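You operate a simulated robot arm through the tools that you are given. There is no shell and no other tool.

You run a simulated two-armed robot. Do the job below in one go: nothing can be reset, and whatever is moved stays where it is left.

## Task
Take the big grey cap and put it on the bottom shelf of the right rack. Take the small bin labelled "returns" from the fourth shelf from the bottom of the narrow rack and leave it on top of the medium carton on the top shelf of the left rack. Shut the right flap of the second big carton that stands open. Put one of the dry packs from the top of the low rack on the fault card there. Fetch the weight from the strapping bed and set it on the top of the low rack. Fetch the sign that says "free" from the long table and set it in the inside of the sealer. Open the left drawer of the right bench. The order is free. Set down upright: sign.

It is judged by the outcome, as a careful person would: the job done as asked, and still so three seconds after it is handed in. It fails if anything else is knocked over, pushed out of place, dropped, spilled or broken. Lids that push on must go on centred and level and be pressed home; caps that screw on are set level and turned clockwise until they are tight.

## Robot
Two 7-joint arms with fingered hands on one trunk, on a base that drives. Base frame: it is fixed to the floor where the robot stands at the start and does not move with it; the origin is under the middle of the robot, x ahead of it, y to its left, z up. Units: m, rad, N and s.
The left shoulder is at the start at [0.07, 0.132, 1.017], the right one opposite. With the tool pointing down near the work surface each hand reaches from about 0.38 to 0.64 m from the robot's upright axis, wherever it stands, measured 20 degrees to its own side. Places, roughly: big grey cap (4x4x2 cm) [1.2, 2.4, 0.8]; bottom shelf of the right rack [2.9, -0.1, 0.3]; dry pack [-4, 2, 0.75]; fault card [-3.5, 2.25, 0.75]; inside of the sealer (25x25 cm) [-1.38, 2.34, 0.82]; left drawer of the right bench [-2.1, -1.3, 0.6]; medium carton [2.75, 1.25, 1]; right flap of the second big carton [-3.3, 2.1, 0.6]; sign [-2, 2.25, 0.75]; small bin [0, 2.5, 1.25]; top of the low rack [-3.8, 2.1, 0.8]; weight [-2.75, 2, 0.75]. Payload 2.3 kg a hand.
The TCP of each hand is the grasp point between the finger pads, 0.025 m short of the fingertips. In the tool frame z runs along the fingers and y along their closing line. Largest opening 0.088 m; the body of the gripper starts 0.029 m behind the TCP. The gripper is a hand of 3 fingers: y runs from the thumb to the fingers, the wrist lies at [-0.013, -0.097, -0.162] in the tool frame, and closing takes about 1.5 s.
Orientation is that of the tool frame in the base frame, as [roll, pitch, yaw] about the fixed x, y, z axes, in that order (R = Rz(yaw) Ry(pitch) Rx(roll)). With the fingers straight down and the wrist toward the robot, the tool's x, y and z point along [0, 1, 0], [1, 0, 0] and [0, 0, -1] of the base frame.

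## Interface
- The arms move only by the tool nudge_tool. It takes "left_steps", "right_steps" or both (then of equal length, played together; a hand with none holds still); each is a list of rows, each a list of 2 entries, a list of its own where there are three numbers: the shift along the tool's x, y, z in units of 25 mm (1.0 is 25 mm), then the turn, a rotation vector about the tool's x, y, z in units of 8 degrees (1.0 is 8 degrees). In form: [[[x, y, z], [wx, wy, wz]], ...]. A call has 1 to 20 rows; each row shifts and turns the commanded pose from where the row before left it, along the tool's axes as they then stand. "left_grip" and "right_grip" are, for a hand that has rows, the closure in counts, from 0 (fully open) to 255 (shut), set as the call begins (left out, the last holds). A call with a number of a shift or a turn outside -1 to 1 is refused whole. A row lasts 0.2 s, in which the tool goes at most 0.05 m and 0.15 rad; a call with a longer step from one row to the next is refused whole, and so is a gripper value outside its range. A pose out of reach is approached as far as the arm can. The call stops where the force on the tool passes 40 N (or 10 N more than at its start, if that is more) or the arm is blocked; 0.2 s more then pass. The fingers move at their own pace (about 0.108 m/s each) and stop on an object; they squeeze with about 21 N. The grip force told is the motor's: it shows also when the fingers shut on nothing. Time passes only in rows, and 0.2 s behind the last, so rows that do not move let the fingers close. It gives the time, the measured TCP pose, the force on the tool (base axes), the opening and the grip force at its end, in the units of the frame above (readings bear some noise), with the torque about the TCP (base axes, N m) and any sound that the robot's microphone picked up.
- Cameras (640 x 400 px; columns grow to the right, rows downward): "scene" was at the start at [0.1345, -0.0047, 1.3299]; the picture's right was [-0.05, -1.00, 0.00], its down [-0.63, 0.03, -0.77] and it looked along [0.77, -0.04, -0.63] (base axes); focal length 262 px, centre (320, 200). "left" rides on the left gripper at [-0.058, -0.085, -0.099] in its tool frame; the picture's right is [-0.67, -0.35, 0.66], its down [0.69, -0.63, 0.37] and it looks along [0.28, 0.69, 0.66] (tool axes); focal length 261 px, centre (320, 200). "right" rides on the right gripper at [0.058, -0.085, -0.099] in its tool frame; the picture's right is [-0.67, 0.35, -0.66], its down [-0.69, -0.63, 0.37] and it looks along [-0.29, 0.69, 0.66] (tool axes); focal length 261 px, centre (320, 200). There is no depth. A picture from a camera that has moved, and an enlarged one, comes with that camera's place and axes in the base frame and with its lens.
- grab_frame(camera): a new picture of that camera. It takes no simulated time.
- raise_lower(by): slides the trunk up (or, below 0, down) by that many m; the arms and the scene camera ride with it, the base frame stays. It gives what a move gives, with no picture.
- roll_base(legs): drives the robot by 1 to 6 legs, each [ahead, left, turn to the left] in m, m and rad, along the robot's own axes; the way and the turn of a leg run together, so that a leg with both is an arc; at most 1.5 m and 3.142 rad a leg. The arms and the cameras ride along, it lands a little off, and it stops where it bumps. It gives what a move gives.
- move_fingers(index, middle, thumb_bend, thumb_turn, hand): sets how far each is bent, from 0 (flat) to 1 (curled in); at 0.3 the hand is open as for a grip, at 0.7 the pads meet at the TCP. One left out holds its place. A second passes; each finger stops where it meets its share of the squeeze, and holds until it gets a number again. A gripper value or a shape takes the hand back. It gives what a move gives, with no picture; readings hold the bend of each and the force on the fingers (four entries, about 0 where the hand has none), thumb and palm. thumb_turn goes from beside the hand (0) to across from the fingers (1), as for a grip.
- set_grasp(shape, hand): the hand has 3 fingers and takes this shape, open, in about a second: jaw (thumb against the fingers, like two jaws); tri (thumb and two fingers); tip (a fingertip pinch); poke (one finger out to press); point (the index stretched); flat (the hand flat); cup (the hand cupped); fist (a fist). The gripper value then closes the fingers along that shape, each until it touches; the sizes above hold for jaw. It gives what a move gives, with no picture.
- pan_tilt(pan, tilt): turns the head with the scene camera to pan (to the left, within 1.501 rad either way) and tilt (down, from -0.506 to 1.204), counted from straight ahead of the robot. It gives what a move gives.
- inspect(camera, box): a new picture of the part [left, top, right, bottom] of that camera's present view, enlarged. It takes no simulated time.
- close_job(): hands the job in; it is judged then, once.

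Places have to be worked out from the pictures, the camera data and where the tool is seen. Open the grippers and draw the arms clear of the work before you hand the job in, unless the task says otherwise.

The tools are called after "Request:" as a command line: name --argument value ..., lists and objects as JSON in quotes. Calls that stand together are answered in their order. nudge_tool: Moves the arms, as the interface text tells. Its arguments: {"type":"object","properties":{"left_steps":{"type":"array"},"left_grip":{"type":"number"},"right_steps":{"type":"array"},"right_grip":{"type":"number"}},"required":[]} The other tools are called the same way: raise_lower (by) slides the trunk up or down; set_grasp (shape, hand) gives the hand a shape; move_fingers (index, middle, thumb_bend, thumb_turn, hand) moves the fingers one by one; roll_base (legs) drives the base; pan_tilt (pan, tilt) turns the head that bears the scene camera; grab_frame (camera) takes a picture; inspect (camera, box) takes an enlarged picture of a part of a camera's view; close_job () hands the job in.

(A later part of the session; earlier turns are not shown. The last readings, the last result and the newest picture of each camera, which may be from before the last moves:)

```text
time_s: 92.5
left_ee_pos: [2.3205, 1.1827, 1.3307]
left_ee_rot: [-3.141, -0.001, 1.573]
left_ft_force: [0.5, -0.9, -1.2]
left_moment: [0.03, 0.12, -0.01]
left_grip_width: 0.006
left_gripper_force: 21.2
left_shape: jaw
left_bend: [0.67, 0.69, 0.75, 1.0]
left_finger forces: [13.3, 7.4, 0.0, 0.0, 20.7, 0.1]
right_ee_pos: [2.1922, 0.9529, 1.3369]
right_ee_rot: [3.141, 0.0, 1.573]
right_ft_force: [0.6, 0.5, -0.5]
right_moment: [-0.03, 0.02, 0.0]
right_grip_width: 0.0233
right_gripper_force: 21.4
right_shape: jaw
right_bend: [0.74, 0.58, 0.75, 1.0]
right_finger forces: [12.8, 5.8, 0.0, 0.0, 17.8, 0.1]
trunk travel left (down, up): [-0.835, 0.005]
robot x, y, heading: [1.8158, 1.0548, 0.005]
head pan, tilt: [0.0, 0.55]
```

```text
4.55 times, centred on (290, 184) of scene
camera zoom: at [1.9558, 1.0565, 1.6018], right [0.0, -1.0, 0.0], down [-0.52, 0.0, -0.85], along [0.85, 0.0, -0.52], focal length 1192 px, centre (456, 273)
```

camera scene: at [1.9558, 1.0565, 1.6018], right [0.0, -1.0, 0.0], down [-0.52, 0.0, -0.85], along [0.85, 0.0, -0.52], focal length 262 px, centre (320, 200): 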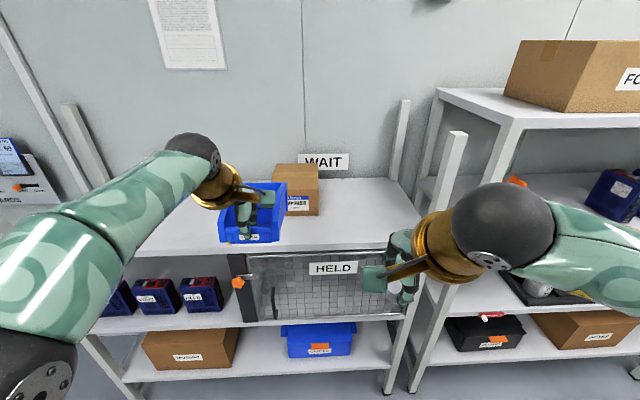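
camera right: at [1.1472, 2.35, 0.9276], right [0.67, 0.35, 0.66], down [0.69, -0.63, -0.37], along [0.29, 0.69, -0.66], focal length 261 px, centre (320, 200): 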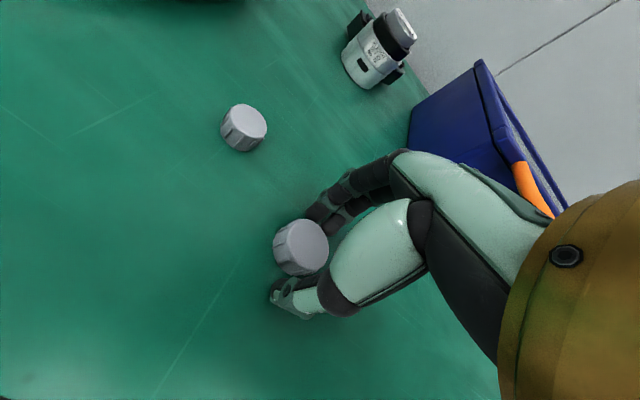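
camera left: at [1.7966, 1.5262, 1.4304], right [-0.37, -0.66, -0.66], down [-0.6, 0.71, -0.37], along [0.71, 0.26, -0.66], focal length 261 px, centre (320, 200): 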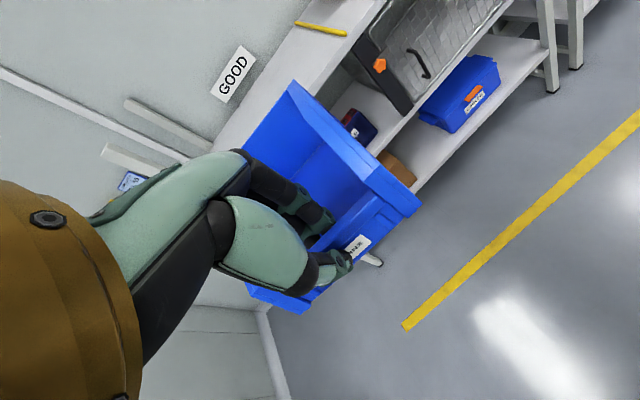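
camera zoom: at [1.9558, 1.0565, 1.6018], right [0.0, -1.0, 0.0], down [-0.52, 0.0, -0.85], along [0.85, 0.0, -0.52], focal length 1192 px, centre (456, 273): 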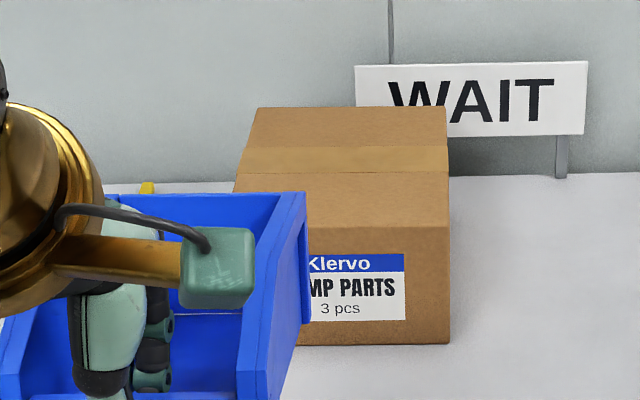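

I tuck the right hand back further and bring the left hand laterally in line with the carton (y≈1.15), 5 cm above its top.

Request:
nudge_tool --left_steps '[[[-0.4, 0, 0.7], [0, 0, 0]], [[-0.4, 0, 0.7], [0, 0, 0]], [[-0.4, 0, 0.7], [0, 0, 0]], [[-0.1, 0, 0.5], [0, 0, 0]], [[0, 0, 0], [0, 0, 0]]]' --right_steps '[[[0, -0.6, 0], [0, 0, 0]], [[0, -0.6, 0], [0, 0, 0]], [[0, -0.6, 0], [0, 0, 0]], [[0, -0.4, 0], [0, 0, 0]], [[0, 0, 0], [0, 0, 0]]]'

Request:
grab_frame --camera "scene"

```text
time_s: 93.7
left_ee_pos: [2.3204, 1.151, 1.2651]
left_ee_rot: [3.14, 0.0, 1.571]
left_ft_force: [-0.7, 0.8, -0.8]
left_moment: [0.01, 0.08, 0.01]
left_grip_width: 0.0059
left_gripper_force: 20.7
left_shape: jaw
left_bend: [0.67, 0.69, 0.75, 1.0]
left_finger forces: [13.4, 7.4, 0.1, 0.1, 20.9, 0.0]
right_ee_pos: [2.1384, 0.9525, 1.3367]
right_ee_rot: [-3.142, 0.0, 1.573]
right_ft_force: [-0.6, 0.1, -0.1]
right_moment: [-0.02, 0.01, 0.03]
right_grip_width: 0.0231
right_gripper_force: 21.3
right_shape: jaw
right_bend: [0.74, 0.58, 0.75, 1.0]
right_finger forces: [13.1, 5.9, 0.1, 0.0, 18.0, 0.0]
trunk travel left (down, up): [-0.835, 0.005]
robot x, y, heading: [1.816, 1.0593, 0.003]
head pan, tilt: [0.0, 0.55]
```

```text
taken
camera scene: at [1.9556, 1.0568, 1.6019], right [0.0, -1.0, 0.0], down [-0.52, 0.0, -0.85], along [0.85, 0.0, -0.52], focal length 262 px, centre (320, 200)
```

scene: 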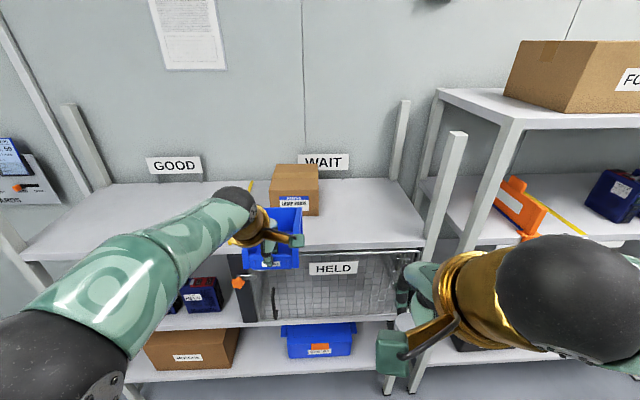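

Right hand is tucked. I drive ahead 0.36 m so the bin comes over the shelf front.

Request:
roll_base --legs '[[0.36, 0, 0]]'

Request:
pan_tilt --pan 0.0 --tilt 0.7

Request:
grab_frame --camera "scene"

Request:
grab_frame --camera "left"

```text
time_s: 96.0
left_ee_pos: [2.672, 1.1527, 1.2678]
left_ee_rot: [3.138, -0.001, 1.574]
left_ft_force: [-0.3, 0.6, -1.8]
left_moment: [-0.03, 0.09, -0.01]
left_grip_width: 0.006
left_gripper_force: 20.7
left_shape: jaw
left_bend: [0.67, 0.69, 0.75, 1.0]
left_finger forces: [13.5, 7.5, 0.0, 0.0, 20.8, 0.1]
right_ee_pos: [2.4913, 0.9531, 1.3374]
right_ee_rot: [3.137, 0.001, 1.574]
right_ft_force: [-0.6, 1.0, -0.4]
right_moment: [-0.01, -0.02, -0.02]
right_grip_width: 0.0228
right_gripper_force: 21.1
right_shape: jaw
right_bend: [0.74, 0.58, 0.75, 1.0]
right_finger forces: [13.1, 5.7, 0.0, 0.1, 17.9, 0.2]
trunk travel left (down, up): [-0.835, 0.005]
robot x, y, heading: [2.1704, 1.058, 0.003]
head pan, tilt: [0.0, 0.55]
```

```text
time_s: 96.7
left_ee_pos: [2.6746, 1.1535, 1.2664]
left_ee_rot: [-3.141, -0.001, 1.574]
left_ft_force: [0.4, 0.1, -1.0]
left_moment: [-0.01, 0.06, -0.03]
left_grip_width: 0.0059
left_gripper_force: 21.1
left_shape: jaw
left_bend: [0.67, 0.69, 0.75, 1.0]
left_finger forces: [13.6, 7.6, 0.0, 0.0, 20.9, 0.0]
right_ee_pos: [2.493, 0.9526, 1.3379]
right_ee_rot: [-3.14, 0.0, 1.575]
right_ft_force: [0.3, 0.8, 0.4]
right_moment: [-0.02, 0.02, 0.03]
right_grip_width: 0.0231
right_gripper_force: 20.7
right_shape: jaw
right_bend: [0.74, 0.58, 0.75, 1.0]
right_finger forces: [13.0, 5.8, 0.1, 0.0, 17.9, 0.0]
trunk travel left (down, up): [-0.835, 0.005]
robot x, y, heading: [2.1722, 1.0577, 0.003]
head pan, tilt: [0.0, 0.7]
```

```text
taken
camera scene: at [2.3054, 1.0577, 1.5889], right [0.0, -1.0, 0.0], down [-0.64, 0.0, -0.77], along [0.77, 0.0, -0.64], focal length 262 px, centre (320, 200)
```

scene: 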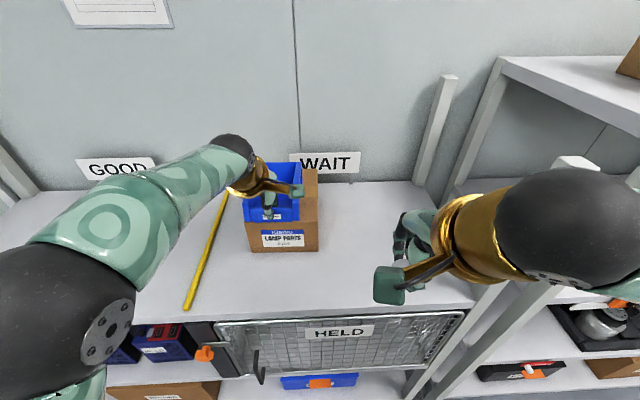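

```text
taken
camera left: at [2.5901, 1.0935, 1.3662], right [-0.35, -0.67, -0.66], down [-0.63, 0.68, -0.37], along [0.69, 0.29, -0.66], focal length 261 px, centre (320, 200)
```

left: 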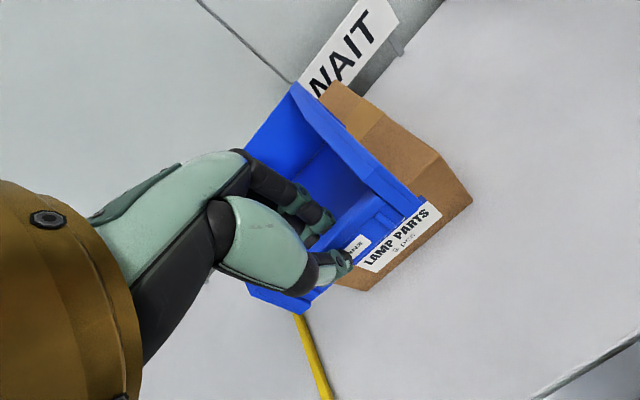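

The bin is in line with the carton. I extend the arm forward 8 cm at this height.

Request:
nudge_tool --left_steps '[[[-0.1, 0.6, 0], [0, 0, 0]], [[-0.1, 0.6, 0], [0, 0, 0]], [[0, 0.6, 0], [0, 0, 0]], [[0, 0.6, 0], [0, 0, 0]], [[0, 0.6, 0], [0, 0, 0]], [[0, 0.2, 0], [0, 0, 0]], [[0, 0, 0], [0, 0, 0]]]'

Request:
grab_frame --camera "scene"

Request:
grab_frame --camera "left"

```text
time_s: 98.3
left_ee_pos: [2.7465, 1.1486, 1.2621]
left_ee_rot: [-3.14, -0.001, 1.574]
left_ft_force: [1.1, 0.3, -1.6]
left_moment: [0.04, 0.06, -0.01]
left_grip_width: 0.006
left_gripper_force: 21.0
left_shape: jaw
left_bend: [0.67, 0.69, 0.75, 1.0]
left_finger forces: [13.5, 7.3, 0.1, 0.0, 20.6, 0.1]
left hand out of reach, approached as far as the arm can: row 5, 6
right_ee_pos: [2.4926, 0.9548, 1.3371]
right_ee_rot: [3.142, 0.0, 1.574]
right_ft_force: [0.2, 0.6, -0.6]
right_moment: [-0.01, -0.02, 0.0]
right_grip_width: 0.0228
right_gripper_force: 21.1
right_shape: jaw
right_bend: [0.74, 0.58, 0.75, 1.0]
right_finger forces: [13.0, 5.9, 0.1, 0.0, 17.9, 0.0]
trunk travel left (down, up): [-0.835, 0.005]
robot x, y, heading: [2.169, 1.0572, 0.006]
head pan, tilt: [0.0, 0.7]
```

```text
taken
camera scene: at [2.3058, 1.0576, 1.5888], right [0.0, -1.0, 0.0], down [-0.64, 0.0, -0.76], along [0.76, 0.0, -0.64], focal length 262 px, centre (320, 200)
```

scene: 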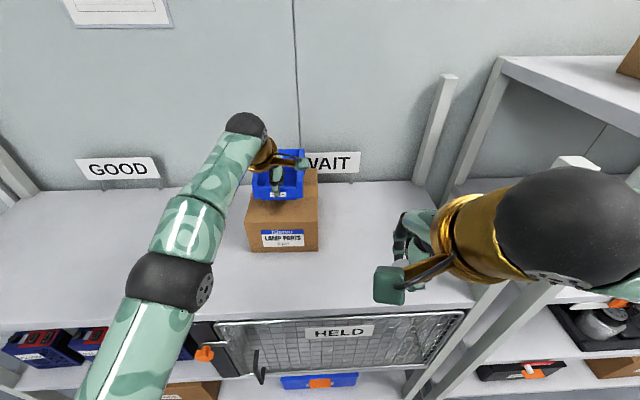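

```text
taken
camera left: at [2.6617, 1.0904, 1.3631], right [-0.35, -0.67, -0.66], down [-0.63, 0.68, -0.37], along [0.69, 0.29, -0.66], focal length 261 px, centre (320, 200)
```

left: 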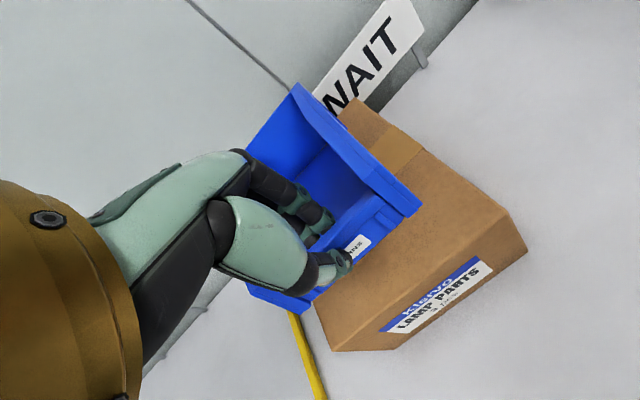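

Row 5-6 ran out of reach at x=2.7465; I zoom in to check the bin's placement over the carton top.

Request:
inspect --camera "scene" --box '[220, 120, 380, 260]'

Request:
inspect --camera "left" --box '[220, 60, 540, 360]'

```text
2.86 times, centred on (300, 190) of scene
camera zoom: at [2.3058, 1.0576, 1.5888], right [0.0, -1.0, 0.0], down [-0.64, 0.0, -0.76], along [0.76, 0.0, -0.64], focal length 749 px, centre (377, 229)
```

zoom: 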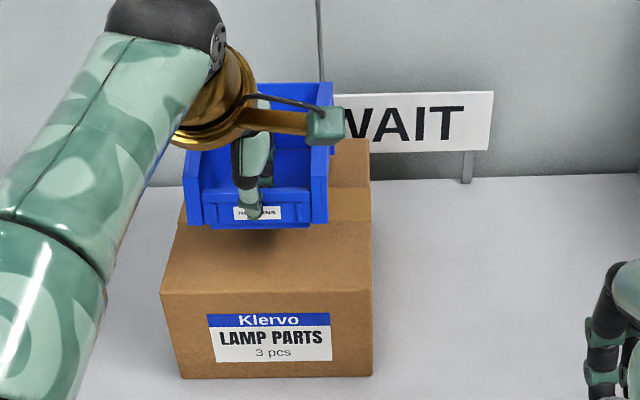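

```text
1.33 times, centred on (380, 210) of left
camera zoom: at [2.6617, 1.0904, 1.3631], right [-0.35, -0.67, -0.66], down [-0.63, 0.68, -0.37], along [0.69, 0.29, -0.66], focal length 348 px, centre (240, 187)
```

zoom: 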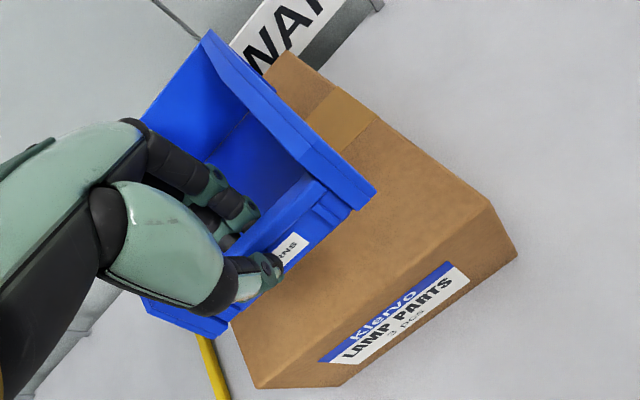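

The bin has drooped about 13° in the pinch (its back is only ~1.5 cm above the carton). I tilt the hand back by ~12° to level it, then check.

Request:
nudge_tool --left_steps '[[[0, 0, -0.2], [-0.75, 0, 0]], [[0, 0, 0], [-0.75, 0, 0]], [[0, 0, 0], [0, 0, 0]]]'

Request:
inspect --camera "scene" --box '[220, 120, 380, 260]'

Request:
inspect --camera "left" --box '[220, 60, 540, 360]'

```text
time_s: 99.1
left_ee_pos: [2.7478, 1.1501, 1.2684]
left_ee_rot: [2.933, -0.001, 1.574]
left_ft_force: [0.5, -0.5, -1.4]
left_moment: [0.02, 0.1, 0.02]
left_grip_width: 0.0059
left_gripper_force: 20.9
left_shape: jaw
left_bend: [0.67, 0.69, 0.75, 1.0]
left_finger forces: [13.4, 7.4, 0.1, 0.0, 20.8, 0.0]
right_ee_pos: [2.4945, 0.9531, 1.3367]
right_ee_rot: [-3.141, 0.0, 1.573]
right_ft_force: [-0.1, 0.5, -0.1]
right_moment: [0.0, 0.01, 0.02]
right_grip_width: 0.0229
right_gripper_force: 20.8
right_shape: jaw
right_bend: [0.74, 0.58, 0.75, 1.0]
right_finger forces: [13.0, 5.8, 0.0, 0.0, 17.9, 0.1]
trunk travel left (down, up): [-0.835, 0.005]
robot x, y, heading: [2.173, 1.0618, 0.002]
head pan, tilt: [0.0, 0.7]
```

```text
2.86 times, centred on (300, 190) of scene
camera zoom: at [2.3074, 1.0579, 1.5887], right [0.0, -1.0, 0.0], down [-0.65, 0.0, -0.76], along [0.76, 0.0, -0.65], focal length 749 px, centre (377, 229)
```

zoom: 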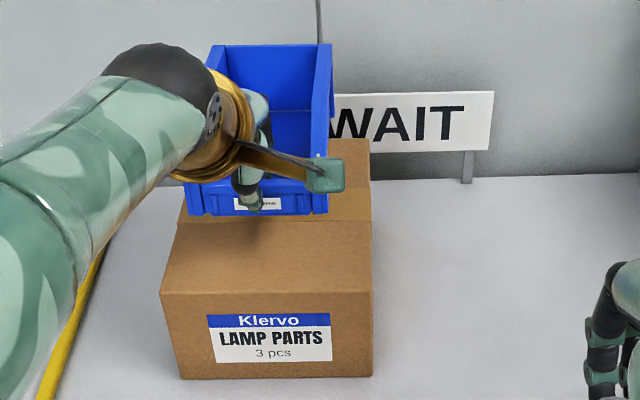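

```text
1.33 times, centred on (380, 210) of left
camera zoom: at [2.644, 1.0906, 1.3479], right [-0.2, -0.67, -0.71], down [-0.54, 0.68, -0.49], along [0.82, 0.29, -0.5], focal length 348 px, centre (240, 187)
```

zoom: 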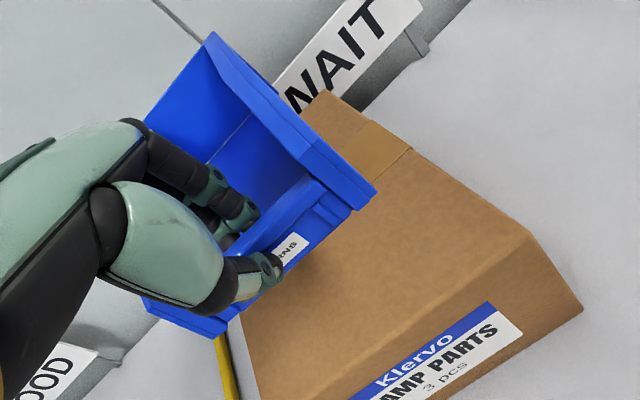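

The bin is level again. I lower it straight down by 4.5 cm first.

Request:
nudge_tool --left_steps '[[[0, -0.125, 0.587], [0, 0, 0]], [[0, -0.125, 0.587], [0, 0, 0]], [[0, -0.1, 0.47], [0, 0, 0]], [[0, 0, 0], [0, 0, 0]]]'

Request:
inspect --camera "scene" --box '[220, 120, 380, 260]'

```text
time_s: 100.1
left_ee_pos: [2.7483, 1.1505, 1.2255]
left_ee_rot: [2.932, 0.0, 1.573]
left_ft_force: [-0.3, 0.5, -0.5]
left_moment: [-0.01, 0.12, -0.02]
left_grip_width: 0.0059
left_gripper_force: 20.8
left_shape: jaw
left_bend: [0.67, 0.69, 0.75, 1.0]
left_finger forces: [13.4, 7.4, 0.0, 0.0, 20.7, 0.0]
right_ee_pos: [2.4941, 0.9529, 1.3377]
right_ee_rot: [3.141, 0.001, 1.574]
right_ft_force: [-0.4, -0.5, 0.6]
right_moment: [-0.02, 0.05, 0.0]
right_grip_width: 0.023
right_gripper_force: 21.2
right_shape: jaw
right_bend: [0.74, 0.58, 0.75, 1.0]
right_finger forces: [13.0, 5.8, 0.0, 0.1, 17.8, 0.1]
trunk travel left (down, up): [-0.835, 0.005]
robot x, y, heading: [2.1739, 1.0563, -0.0]
head pan, tilt: [0.0, 0.7]
```

```text
2.86 times, centred on (300, 190) of scene
camera zoom: at [2.3061, 1.0577, 1.5888], right [0.0, -1.0, 0.0], down [-0.64, 0.0, -0.76], along [0.76, 0.0, -0.64], focal length 749 px, centre (377, 229)
```

zoom: 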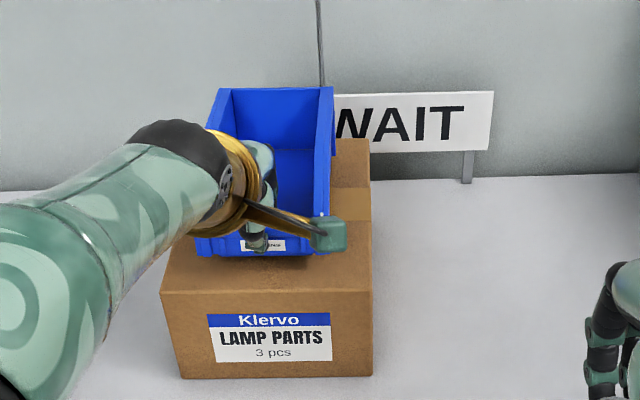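

About 1.5 cm remain. I lower in small steps and watch the force.

Request:
nudge_tool --left_steps '[[[0, -0.04, 0.196], [0, 0, 0]], [[0, -0.04, 0.196], [0, 0, 0]], [[0, 0, 0], [0, 0, 0]]]'

Request:
nudge_tool --left_steps '[[[0, -0.03, 0.12], [0, 0, 0]], [[0, 0, 0], [0, 0, 0]]]'

```text
time_s: 100.9
left_ee_pos: [2.7463, 1.1496, 1.2167]
left_ee_rot: [2.933, -0.001, 1.575]
left_ft_force: [0.3, -0.8, -1.4]
left_moment: [0.0, 0.06, 0.0]
left_grip_width: 0.0059
left_gripper_force: 20.9
left_shape: jaw
left_bend: [0.67, 0.69, 0.75, 1.0]
left_finger forces: [12.8, 6.9, 0.1, 0.0, 19.8, 0.1]
right_ee_pos: [2.4935, 0.9534, 1.3368]
right_ee_rot: [-3.14, -0.001, 1.572]
right_ft_force: [-0.6, 0.3, -0.2]
right_moment: [0.03, 0.02, 0.0]
right_grip_width: 0.0231
right_gripper_force: 20.6
right_shape: jaw
right_bend: [0.74, 0.58, 0.75, 1.0]
right_finger forces: [13.0, 5.8, 0.1, 0.1, 17.9, 0.0]
trunk travel left (down, up): [-0.835, 0.005]
robot x, y, heading: [2.1702, 1.0559, 0.002]
head pan, tilt: [0.0, 0.7]
```

```text
time_s: 101.5
left_ee_pos: [2.7474, 1.1486, 1.2136]
left_ee_rot: [2.932, -0.001, 1.576]
left_ft_force: [0.0, 0.2, -0.4]
left_moment: [0.0, 0.03, -0.01]
left_grip_width: 0.0059
left_gripper_force: 21.0
left_shape: jaw
left_bend: [0.67, 0.69, 0.75, 1.0]
left_finger forces: [12.4, 6.9, 0.1, 0.0, 19.6, 0.1]
right_ee_pos: [2.493, 0.9518, 1.3375]
right_ee_rot: [3.139, -0.002, 1.573]
right_ft_force: [0.4, 0.1, -0.6]
right_moment: [0.01, -0.03, 0.02]
right_grip_width: 0.023
right_gripper_force: 21.2
right_shape: jaw
right_bend: [0.74, 0.58, 0.75, 1.0]
right_finger forces: [13.0, 5.8, 0.1, 0.1, 17.9, 0.1]
trunk travel left (down, up): [-0.835, 0.005]
robot x, y, heading: [2.1738, 1.0559, 0.002]
head pan, tilt: [0.0, 0.7]
```

The load is coming off; I go on in small steps until it carries.

Request:
nudge_tool --left_steps '[[[0, -0.03, 0.12], [0, 0, 0]], [[0, 0, 0], [0, 0, 0]]]'

Request:
nudge_tool --left_steps '[[[0, -0.02, 0.1], [0, 0, 0]], [[0, 0, 0], [0, 0, 0]]]'

Request:
inspect --camera "scene" --box '[220, 120, 380, 260]'

Request:
inspect --camera "left" --box '[220, 60, 540, 360]'

```text
time_s: 102.1
left_ee_pos: [2.7457, 1.1491, 1.21]
left_ee_rot: [2.929, 0.0, 1.574]
left_ft_force: [2.1, 0.3, 4.5]
left_moment: [0.02, -0.02, 0.0]
left_grip_width: 0.0063
left_gripper_force: 20.9
left_shape: jaw
left_bend: [0.67, 0.69, 0.75, 1.0]
left_finger forces: [13.8, 7.9, 0.1, 0.0, 20.0, 0.1]
right_ee_pos: [2.4917, 0.9542, 1.3366]
right_ee_rot: [3.139, 0.0, 1.575]
right_ft_force: [0.3, -0.6, -0.6]
right_moment: [-0.01, 0.02, 0.01]
right_grip_width: 0.0229
right_gripper_force: 20.9
right_shape: jaw
right_bend: [0.74, 0.58, 0.75, 1.0]
right_finger forces: [13.0, 5.7, 0.0, 0.0, 18.0, 0.0]
trunk travel left (down, up): [-0.835, 0.005]
robot x, y, heading: [2.172, 1.0567, 0.005]
head pan, tilt: [0.0, 0.7]
```

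```text
time_s: 102.7
left_ee_pos: [2.7444, 1.1499, 1.2091]
left_ee_rot: [2.924, -0.001, 1.574]
left_ft_force: [2.6, -0.5, 16.2]
left_moment: [0.02, -0.16, 0.0]
left_grip_width: 0.0067
left_gripper_force: 21.1
left_shape: jaw
left_bend: [0.67, 0.68, 0.76, 1.0]
left_finger forces: [15.1, 9.1, 0.0, 0.0, 20.4, 0.0]
right_ee_pos: [2.4905, 0.9536, 1.3375]
right_ee_rot: [3.139, -0.001, 1.574]
right_ft_force: [0.7, 1.9, -0.4]
right_moment: [0.02, 0.04, 0.01]
right_grip_width: 0.0232
right_gripper_force: 20.9
right_shape: jaw
right_bend: [0.74, 0.58, 0.75, 1.0]
right_finger forces: [13.0, 5.8, 0.0, 0.1, 17.9, 0.0]
trunk travel left (down, up): [-0.835, 0.005]
robot x, y, heading: [2.1703, 1.0568, 0.005]
head pan, tilt: [0.0, 0.7]
```

```text
2.86 times, centred on (300, 190) of scene
camera zoom: at [2.3024, 1.0568, 1.5893], right [0.0, -1.0, 0.0], down [-0.64, 0.0, -0.77], along [0.77, 0.0, -0.64], focal length 749 px, centre (377, 229)
```

zoom: 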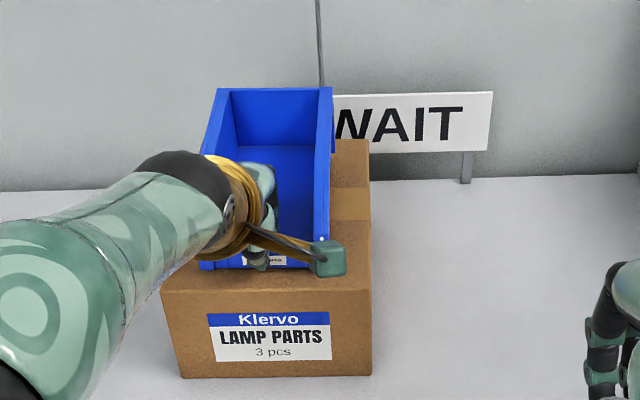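

```text
1.33 times, centred on (380, 210) of left
camera zoom: at [2.6407, 1.0906, 1.2889], right [-0.2, -0.67, -0.71], down [-0.54, 0.68, -0.49], along [0.82, 0.29, -0.5], focal length 348 px, centre (240, 187)
```

zoom: 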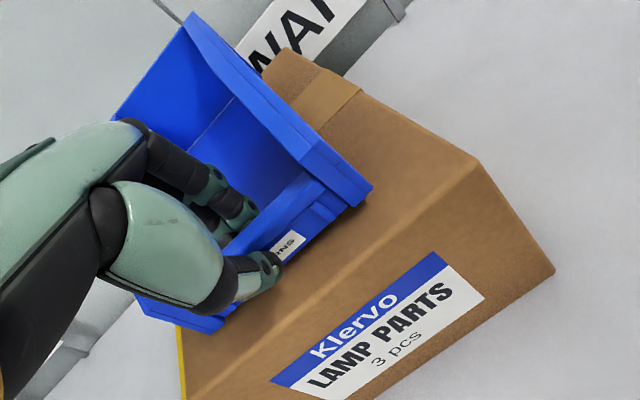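

The bin stands flat on the carton (16 N of support). I relieve slightly and open the hand.

Request:
nudge_tool --left_steps '[[[0, 0.01, -0.06], [0, 0, 0]], [[0, 0, 0], [0, 0, 0]]]' --left_grip 255

Request:
nudge_tool --left_steps '[[[0, 0, 0], [0, 0, 0]], [[0, 0, 0], [0, 0, 0]], [[0, 0, 0], [0, 0, 0]], [[0, 0, 0], [0, 0, 0]]]' --left_grip 100

Request:
inspect --camera "left" --box '[220, 60, 540, 360]'

```text
time_s: 103.3
left_ee_pos: [2.7433, 1.1485, 1.2094]
left_ee_rot: [2.929, -0.001, 1.574]
left_ft_force: [2.1, 0.6, 14.2]
left_moment: [0.03, -0.19, -0.03]
left_grip_width: 0.0068
left_gripper_force: 21.4
left_shape: jaw
left_bend: [0.67, 0.68, 0.76, 1.0]
left_finger forces: [14.9, 8.9, 0.0, 0.0, 20.1, 0.0]
right_ee_pos: [2.4906, 0.9541, 1.337]
right_ee_rot: [3.139, 0.001, 1.574]
right_ft_force: [0.8, 0.2, -0.1]
right_moment: [0.01, -0.01, -0.03]
right_grip_width: 0.0231
right_gripper_force: 20.8
right_shape: jaw
right_bend: [0.74, 0.58, 0.75, 1.0]
right_finger forces: [13.1, 5.8, 0.0, 0.0, 17.9, 0.0]
trunk travel left (down, up): [-0.835, 0.005]
robot x, y, heading: [2.1695, 1.0549, 0.01]
head pan, tilt: [0.0, 0.7]
```

```text
time_s: 104.3
left_ee_pos: [2.7478, 1.1483, 1.208]
left_ee_rot: [2.93, -0.002, 1.574]
left_ft_force: [-0.3, 0.4, -0.1]
left_moment: [-0.03, 0.0, 0.0]
left_grip_width: 0.0534
left_gripper_force: 0.1
left_shape: jaw
left_bend: [0.29, 0.4, 0.64, 1.0]
left_finger forces: [0.1, 0.0, 0.0, 0.0, 0.1, 0.0]
right_ee_pos: [2.4936, 0.9531, 1.3364]
right_ee_rot: [-3.139, 0.002, 1.575]
right_ft_force: [0.0, -0.9, 0.2]
right_moment: [-0.03, 0.02, -0.01]
right_grip_width: 0.0228
right_gripper_force: 20.4
right_shape: jaw
right_bend: [0.74, 0.58, 0.75, 1.0]
right_finger forces: [13.0, 5.8, 0.0, 0.0, 17.9, 0.0]
trunk travel left (down, up): [-0.835, 0.005]
robot x, y, heading: [2.1709, 1.0598, 0.006]
head pan, tilt: [0.0, 0.7]
```

```text
1.33 times, centred on (380, 210) of left
camera zoom: at [2.6432, 1.0909, 1.288], right [-0.2, -0.67, -0.71], down [-0.54, 0.68, -0.49], along [0.82, 0.29, -0.5], focal length 348 px, centre (240, 187)
```

zoom: 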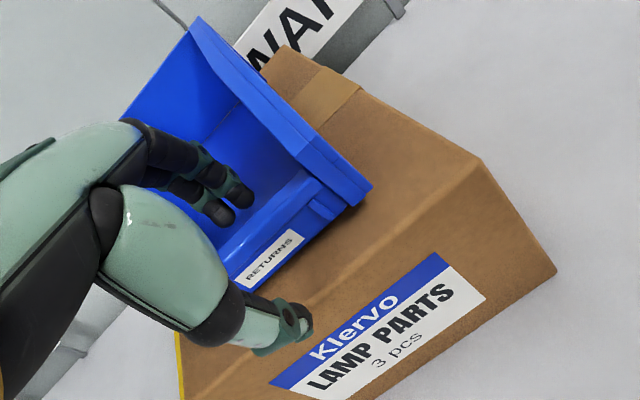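

Released cleanly. I raise the left hand straight up 10 cm and check the bin.

Request:
nudge_tool --left_steps '[[[0, 0.1, -0.49], [0, 0, 0]], [[0, 0.2, -0.96], [0, 0, 0]], [[0, 0.2, -0.96], [0, 0, 0]], [[0, 0.2, -0.96], [0, 0, 0]], [[0, 0.1, -0.6], [0, 0, 0]], [[0, 0, 0], [0, 0, 0]]]'

Request:
grab_frame --camera "scene"

Request:
grab_frame --camera "left"

```text
time_s: 105.7
left_ee_pos: [2.744, 1.1494, 1.3105]
left_ee_rot: [2.933, 0.0, 1.576]
left_ft_force: [0.3, -0.2, -0.7]
left_moment: [0.01, 0.0, -0.03]
left_grip_width: 0.0533
left_gripper_force: 0.1
left_shape: jaw
left_bend: [0.29, 0.4, 0.64, 1.0]
left_finger forces: [0.1, 0.1, 0.0, 0.1, 0.1, 0.1]
right_ee_pos: [2.4938, 0.9535, 1.3379]
right_ee_rot: [-3.14, 0.0, 1.574]
right_ft_force: [0.4, 0.1, -1.2]
right_moment: [-0.04, 0.01, -0.01]
right_grip_width: 0.023
right_gripper_force: 21.6
right_shape: jaw
right_bend: [0.74, 0.58, 0.75, 1.0]
right_finger forces: [12.9, 5.9, 0.1, 0.0, 18.0, 0.1]
trunk travel left (down, up): [-0.835, 0.005]
robot x, y, heading: [2.1749, 1.0576, 0.003]
head pan, tilt: [0.0, 0.7]
```

```text
taken
camera scene: at [2.306, 1.0577, 1.5888], right [0.0, -1.0, 0.0], down [-0.64, 0.0, -0.76], along [0.76, 0.0, -0.64], focal length 262 px, centre (320, 200)
```

scene: 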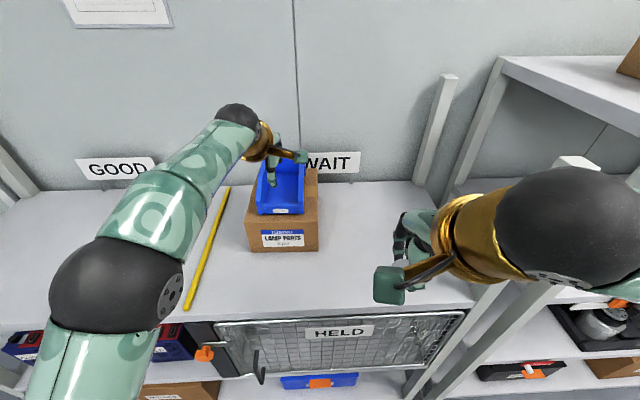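

```text
taken
camera left: at [2.6419, 1.0901, 1.3908], right [-0.2, -0.67, -0.71], down [-0.54, 0.68, -0.49], along [0.82, 0.29, -0.5], focal length 261 px, centre (320, 200)
```

left: 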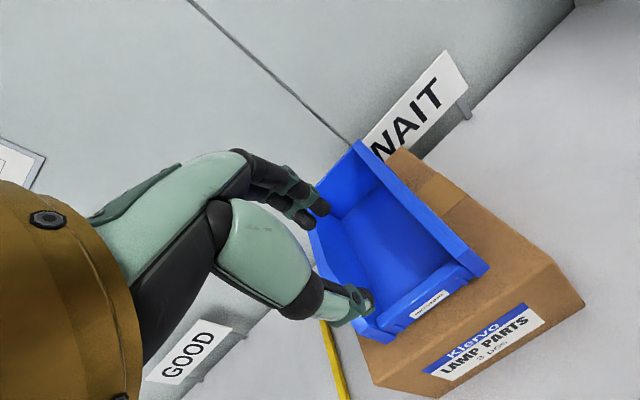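

The bin stands well on the carton. I retract the left arm, back away and strafe over to the right rack.

Request:
nudge_tool --left_steps '[[[0, -0.8, 0], [0, 0, 0]], [[0, -0.8, 0], [0, 0, 0]], [[0, -0.8, 0], [0.75, 0, 0]], [[0, -0.8, 0], [0.75, 0, 0]], [[0, -0.8, 0], [0, 0, 0]], [[0, -0.8, 0], [0, 0, 0]], [[0, 0, 0], [0, 0, 0]]]' --left_grip 0

Request:
roll_base --legs '[[-0.25, 0, 0], [0, -0.95, 0]]'

Request:
pan_tilt --pan 0.0 --tilt 0.7

Request:
grab_frame --camera "scene"

```text
time_s: 107.3
left_ee_pos: [2.6269, 1.1483, 1.2963]
left_ee_rot: [3.14, -0.002, 1.575]
left_ft_force: [0.5, -1.4, 0.2]
left_moment: [0.0, 0.0, 0.01]
left_grip_width: 0.0875
left_gripper_force: 0.2
left_shape: jaw
left_bend: [0.3, 0.3, 0.3, 0.98]
left_finger forces: [0.0, 0.0, 0.0, 0.0, 0.0, 0.0]
right_ee_pos: [2.4942, 0.9532, 1.3364]
right_ee_rot: [3.141, 0.0, 1.574]
right_ft_force: [0.0, 0.0, -1.1]
right_moment: [0.0, 0.01, 0.01]
right_grip_width: 0.0231
right_gripper_force: 21.5
right_shape: jaw
right_bend: [0.74, 0.58, 0.75, 1.0]
right_finger forces: [13.0, 5.9, 0.0, 0.0, 18.0, 0.0]
trunk travel left (down, up): [-0.835, 0.005]
robot x, y, heading: [2.1718, 1.0573, 0.011]
head pan, tilt: [0.0, 0.7]
```

```text
time_s: 113.6
left_ee_pos: [2.3719, 0.1974, 1.2963]
left_ee_rot: [-3.141, 0.002, 1.56]
left_ft_force: [-0.1, 0.0, 0.5]
left_moment: [0.0, 0.02, 0.01]
left_grip_width: 0.0877
left_gripper_force: 0.0
left_shape: jaw
left_bend: [0.3, 0.3, 0.3, 0.98]
left_finger forces: [0.0, 0.0, 0.0, 0.0, 0.0, 0.1]
right_ee_pos: [2.2363, 0.0029, 1.336]
right_ee_rot: [-3.141, 0.001, 1.559]
right_ft_force: [0.4, 0.7, 0.0]
right_moment: [0.0, 0.01, 0.0]
right_grip_width: 0.0232
right_gripper_force: 21.4
right_shape: jaw
right_bend: [0.74, 0.58, 0.75, 1.0]
right_finger forces: [13.0, 6.0, 0.1, 0.1, 17.9, 0.1]
trunk travel left (down, up): [-0.835, 0.005]
robot x, y, heading: [1.9162, 0.1105, -0.009]
head pan, tilt: [0.0, 0.7]
```

```text
time_s: 114.2
left_ee_pos: [2.3715, 0.197, 1.2963]
left_ee_rot: [3.141, 0.0, 1.56]
left_ft_force: [-0.2, 0.5, -0.3]
left_moment: [0.02, 0.03, 0.02]
left_grip_width: 0.088
left_gripper_force: 0.2
left_shape: jaw
left_bend: [0.3, 0.3, 0.3, 0.98]
left_finger forces: [0.0, 0.0, 0.1, 0.0, 0.0, 0.1]
right_ee_pos: [2.2363, 0.0026, 1.3378]
right_ee_rot: [-3.141, 0.0, 1.559]
right_ft_force: [-0.1, 0.1, 0.2]
right_moment: [-0.01, -0.02, 0.0]
right_grip_width: 0.023
right_gripper_force: 21.1
right_shape: jaw
right_bend: [0.74, 0.58, 0.75, 1.0]
right_finger forces: [13.0, 5.8, 0.0, 0.0, 17.9, 0.1]
trunk travel left (down, up): [-0.835, 0.005]
robot x, y, heading: [1.9147, 0.1133, -0.01]
head pan, tilt: [0.0, 0.7]
```

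```text
taken
camera scene: at [2.0505, 0.1095, 1.5888], right [-0.01, -1.0, 0.0], down [-0.64, 0.01, -0.76], along [0.76, -0.01, -0.64], focal length 262 px, centre (320, 200)
```

scene: 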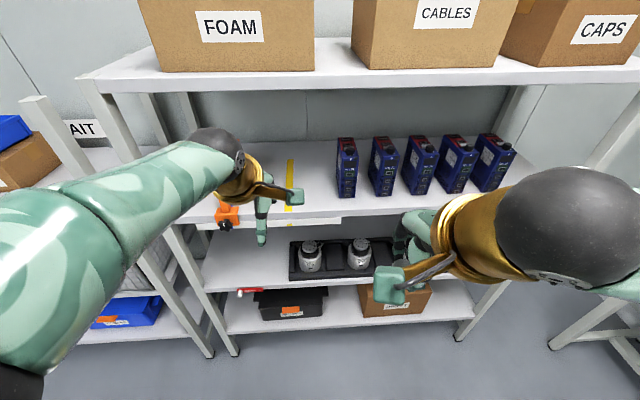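

I lower the trunk well down to work at the bottom shelf and look at it.

Request:
raise_lower --by -0.7

Request:
pan_tilt --pan 0.0 --tilt 0.6

Request:
grab_frame --camera "scene"

Request:
grab_frame --camera "right"

```text
refused: -0.7 is not a number from -0.4 to 0.4
```

```text
time_s: 114.9
left_ee_pos: [2.3713, 0.1964, 1.2965]
left_ee_rot: [-3.141, -0.001, 1.559]
left_ft_force: [0.1, 0.2, -0.3]
left_moment: [-0.01, -0.01, 0.02]
left_grip_width: 0.0877
left_gripper_force: 0.1
left_shape: jaw
left_bend: [0.3, 0.3, 0.3, 0.98]
left_finger forces: [0.1, 0.0, 0.1, 0.0, 0.1, 0.0]
right_ee_pos: [2.2357, 0.003, 1.3366]
right_ee_rot: [3.14, -0.001, 1.56]
right_ft_force: [0.0, -0.5, 0.3]
right_moment: [0.01, 0.01, 0.04]
right_grip_width: 0.023
right_gripper_force: 21.0
right_shape: jaw
right_bend: [0.74, 0.58, 0.75, 1.0]
right_finger forces: [13.0, 5.9, 0.1, 0.0, 17.9, 0.0]
trunk travel left (down, up): [-0.835, 0.005]
robot x, y, heading: [1.9167, 0.1123, -0.013]
head pan, tilt: [0.0, 0.6]
```

```text
taken
camera scene: at [2.0539, 0.1091, 1.5974], right [-0.01, -1.0, 0.0], down [-0.57, 0.01, -0.82], along [0.82, -0.01, -0.57], focal length 262 px, centre (320, 200)
```

scene: 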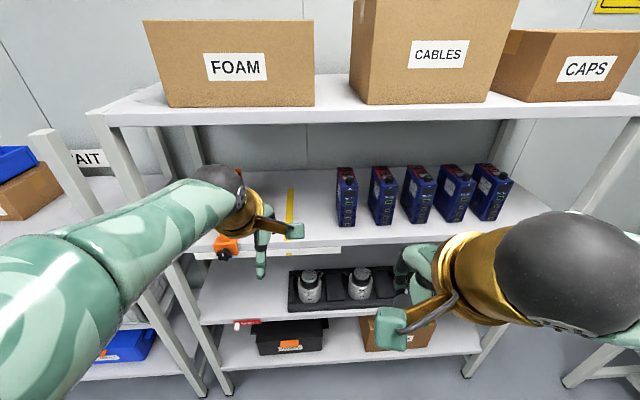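

```text
taken
camera right: at [2.1513, 0.0607, 1.4368], right [0.34, -0.67, 0.66], down [-0.64, -0.68, -0.37], along [0.69, -0.29, -0.66], focal length 261 px, centre (320, 200)
```

right: 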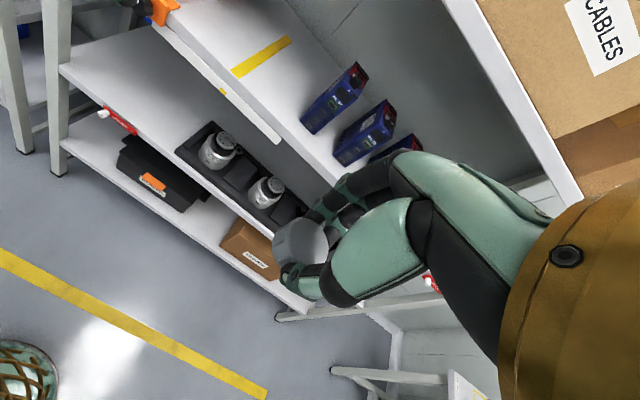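

The trunk moves at most 0.4 m per call. I lower it in two steps.

Request:
raise_lower --by -0.4

Request:
raise_lower --by -0.3

Request:
grab_frame --camera "scene"

```text
time_s: 118.7
left_ee_pos: [2.3726, 0.1956, 0.896]
left_ee_rot: [3.141, -0.001, 1.56]
left_ft_force: [-0.8, 0.1, 0.1]
left_moment: [0.02, 0.0, -0.01]
left_grip_width: 0.0876
left_gripper_force: 0.0
left_shape: jaw
left_bend: [0.3, 0.3, 0.3, 0.98]
left_finger forces: [0.0, 0.0, 0.0, 0.0, 0.0, 0.0]
right_ee_pos: [2.2374, 0.0015, 0.937]
right_ee_rot: [3.142, 0.0, 1.561]
right_ft_force: [-1.3, -0.6, -0.3]
right_moment: [0.0, -0.01, 0.02]
right_grip_width: 0.0229
right_gripper_force: 21.3
right_shape: jaw
right_bend: [0.74, 0.58, 0.75, 1.0]
right_finger forces: [13.0, 5.7, 0.0, 0.1, 17.8, 0.0]
trunk travel left (down, up): [-0.435, 0.405]
robot x, y, heading: [1.9156, 0.1105, -0.012]
head pan, tilt: [0.0, 0.6]
```

```text
time_s: 121.7
left_ee_pos: [2.3717, 0.1957, 0.5959]
left_ee_rot: [3.141, 0.0, 1.56]
left_ft_force: [-0.4, 0.5, 0.7]
left_moment: [0.01, 0.02, -0.03]
left_grip_width: 0.0878
left_gripper_force: 0.0
left_shape: jaw
left_bend: [0.3, 0.3, 0.3, 0.98]
left_finger forces: [0.0, 0.1, 0.0, 0.0, 0.1, 0.0]
right_ee_pos: [2.2358, 0.0024, 0.637]
right_ee_rot: [-3.141, 0.0, 1.561]
right_ft_force: [0.5, 0.1, -0.3]
right_moment: [0.02, 0.0, 0.01]
right_grip_width: 0.023
right_gripper_force: 21.3
right_shape: jaw
right_bend: [0.74, 0.58, 0.75, 1.0]
right_finger forces: [13.0, 5.7, 0.1, 0.1, 17.9, 0.1]
trunk travel left (down, up): [-0.135, 0.705]
robot x, y, heading: [1.9163, 0.1117, -0.01]
head pan, tilt: [0.0, 0.6]
```

```text
taken
camera scene: at [2.0537, 0.109, 0.8975], right [-0.01, -1.0, 0.0], down [-0.57, 0.01, -0.82], along [0.82, -0.01, -0.57], focal length 262 px, centre (320, 200)
```

scene: 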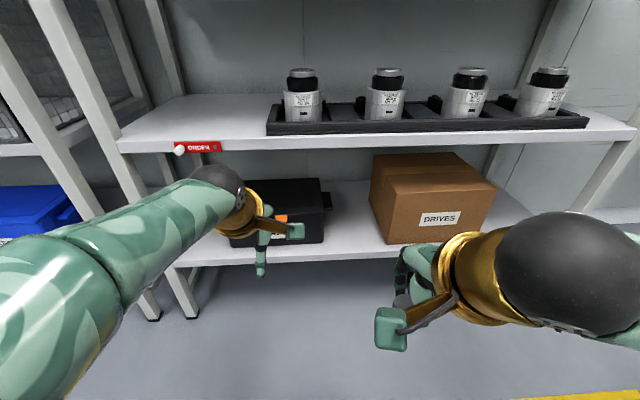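

The bottom shelf top is at z≈0.32 with its front edge at x≈2.64; there's a free gap about y∈[-0.11, 0.09] between the black bin and the DRIVES carton. I tuck the left hand back, then drive ahead 0.23 m.

Request:
nudge_tool --left_steps '[[[0.5, -0.7, 0], [0, 0, 0]], [[0.5, -0.7, 0], [0, 0, 0]], [[0.5, -0.7, 0], [0, 0, 0]], [[0.5, -0.7, 0], [0, 0, 0]], [[0.5, -0.7, 0], [0, 0, 0]], [[0, 0, 0], [0, 0, 0]]]'

Request:
roll_base --legs '[[0.23, 0, 0.01]]'

Request:
grab_frame --camera "scene"

Request:
grab_frame --camera "right"

```text
time_s: 123.1
left_ee_pos: [2.2843, 0.2591, 0.5971]
left_ee_rot: [3.141, 0.0, 1.562]
left_ft_force: [0.1, -0.6, -0.6]
left_moment: [-0.02, -0.02, 0.0]
left_grip_width: 0.0876
left_gripper_force: 0.0
left_shape: jaw
left_bend: [0.3, 0.3, 0.3, 0.98]
left_finger forces: [0.0, 0.0, 0.0, 0.0, 0.1, 0.0]
left hand out of reach, approached as far as the arm can: row 2
right_ee_pos: [2.2357, 0.002, 0.6366]
right_ee_rot: [-3.14, -0.001, 1.56]
right_ft_force: [0.0, 0.0, -0.8]
right_moment: [0.01, 0.01, -0.01]
right_grip_width: 0.0229
right_gripper_force: 21.5
right_shape: jaw
right_bend: [0.74, 0.58, 0.75, 1.0]
right_finger forces: [13.1, 5.8, 0.1, 0.0, 17.9, 0.0]
trunk travel left (down, up): [-0.135, 0.705]
robot x, y, heading: [1.9164, 0.1136, -0.006]
head pan, tilt: [0.0, 0.6]
```

```text
time_s: 124.8
left_ee_pos: [2.511, 0.2636, 0.5962]
left_ee_rot: [-3.141, 0.0, 1.569]
left_ft_force: [-0.2, -0.1, -0.4]
left_moment: [-0.01, -0.01, -0.01]
left_grip_width: 0.0878
left_gripper_force: 0.0
left_shape: jaw
left_bend: [0.3, 0.3, 0.3, 0.98]
left_finger forces: [0.1, 0.0, 0.0, 0.1, 0.0, 0.1]
right_ee_pos: [2.4646, 0.0046, 0.6376]
right_ee_rot: [3.14, 0.001, 1.57]
right_ft_force: [-0.2, 0.3, -0.6]
right_moment: [-0.03, 0.0, -0.01]
right_grip_width: 0.0228
right_gripper_force: 20.7
right_shape: jaw
right_bend: [0.74, 0.58, 0.75, 1.0]
right_finger forces: [13.0, 5.8, 0.0, 0.0, 18.0, 0.0]
trunk travel left (down, up): [-0.135, 0.705]
robot x, y, heading: [2.1402, 0.1076, -0.001]
head pan, tilt: [0.0, 0.6]
```

```text
taken
camera scene: at [2.2814, 0.1092, 0.8974], right [0.0, -1.0, 0.0], down [-0.57, 0.0, -0.82], along [0.82, 0.0, -0.57], focal length 262 px, centre (320, 200)
```

scene: 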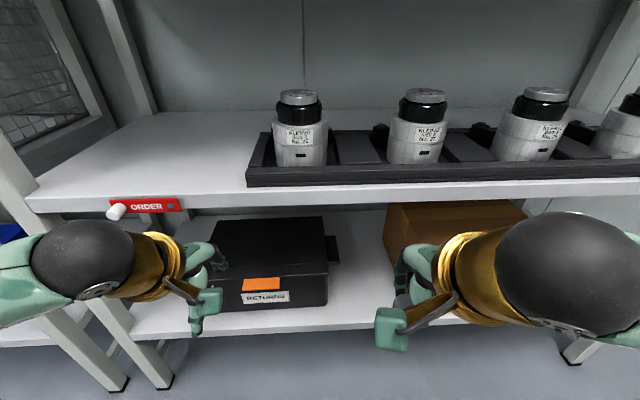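

```text
taken
camera right: at [2.3793, 0.062, 0.7367], right [0.35, -0.67, 0.66], down [-0.63, -0.69, -0.37], along [0.69, -0.28, -0.66], focal length 261 px, centre (320, 200)
```

right: 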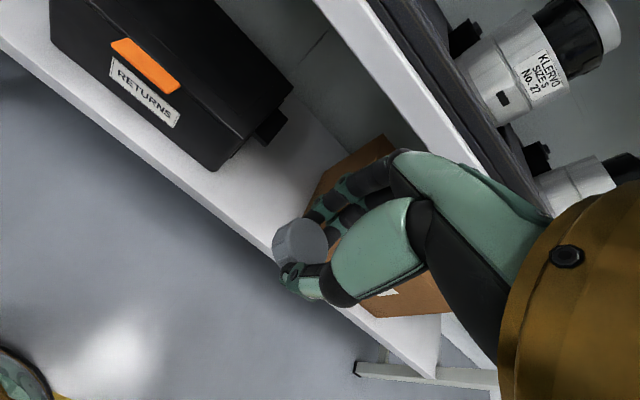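

The gap is confirmed. I lower the right hand in front of the shelf to z≈0.40, then look before going in.

Request:
nudge_tool --right_steps '[[[0, 0, 1], [0, 0, 0]], [[0, 0, 1], [0, 0, 0]], [[0, 0, 1], [0, 0, 0]], [[0, 0, 1], [0, 0, 0]], [[0, 0, 1], [0, 0, 0]], [[0, 0, 1], [0, 0, 0]], [[0, 0, 1], [0, 0, 0]], [[0, 0, 1], [0, 0, 0]], [[-0.3, 0, 1], [0, 0, 0]], [[-0.28, 0, 0.4], [0, 0, 0]], [[0, 0, 0], [0, 0, 0]]]' --right_grip 255

Request:
grab_frame --camera "right"

Request:
grab_frame --camera "scene"

```text
time_s: 127.2
left_ee_pos: [2.5118, 0.2638, 0.5962]
left_ee_rot: [3.141, 0.0, 1.572]
left_ft_force: [-0.5, 0.1, 0.4]
left_moment: [-0.01, 0.03, -0.02]
left_grip_width: 0.0878
left_gripper_force: 0.0
left_shape: jaw
left_bend: [0.3, 0.3, 0.3, 0.98]
left_finger forces: [0.1, 0.0, 0.1, 0.0, 0.1, 0.1]
right_ee_pos: [2.482, -0.0034, 0.4044]
right_ee_rot: [3.141, 0.0, 1.571]
right_ft_force: [0.0, 0.0, -0.1]
right_moment: [0.01, -0.01, 0.0]
right_grip_width: 0.0226
right_gripper_force: 21.3
right_shape: jaw
right_bend: [0.74, 0.59, 0.75, 1.0]
right_finger forces: [13.2, 5.4, 0.1, 0.1, 17.8, 0.0]
right hand out of reach, approached as far as the arm can: row 7, 8, 9
trunk travel left (down, up): [-0.135, 0.705]
robot x, y, heading: [2.1411, 0.1133, 0.005]
head pan, tilt: [0.0, 0.6]
```

```text
taken
camera right: at [2.3954, 0.0548, 0.5042], right [0.35, -0.67, 0.66], down [-0.63, -0.69, -0.37], along [0.69, -0.28, -0.66], focal length 261 px, centre (320, 200)
```

right: 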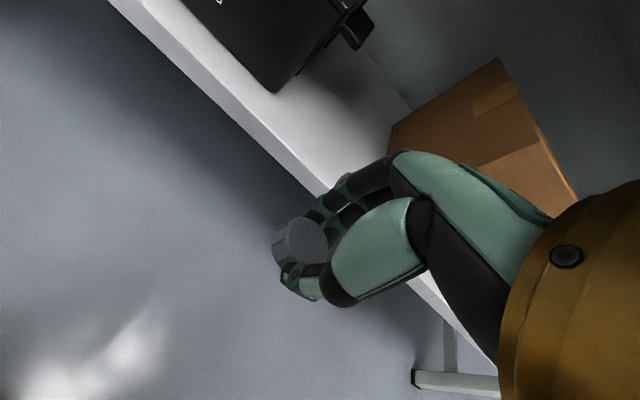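

```text
taken
camera scene: at [2.2813, 0.1092, 0.8975], right [0.0, -1.0, 0.0], down [-0.57, 0.0, -0.82], along [0.82, 0.0, -0.57], focal length 262 px, centre (320, 200)
```

scene: 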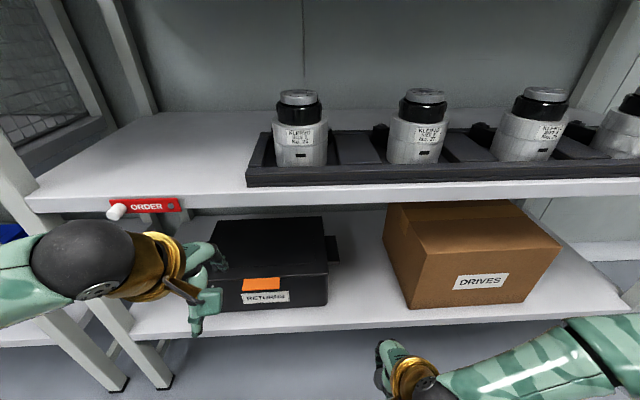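

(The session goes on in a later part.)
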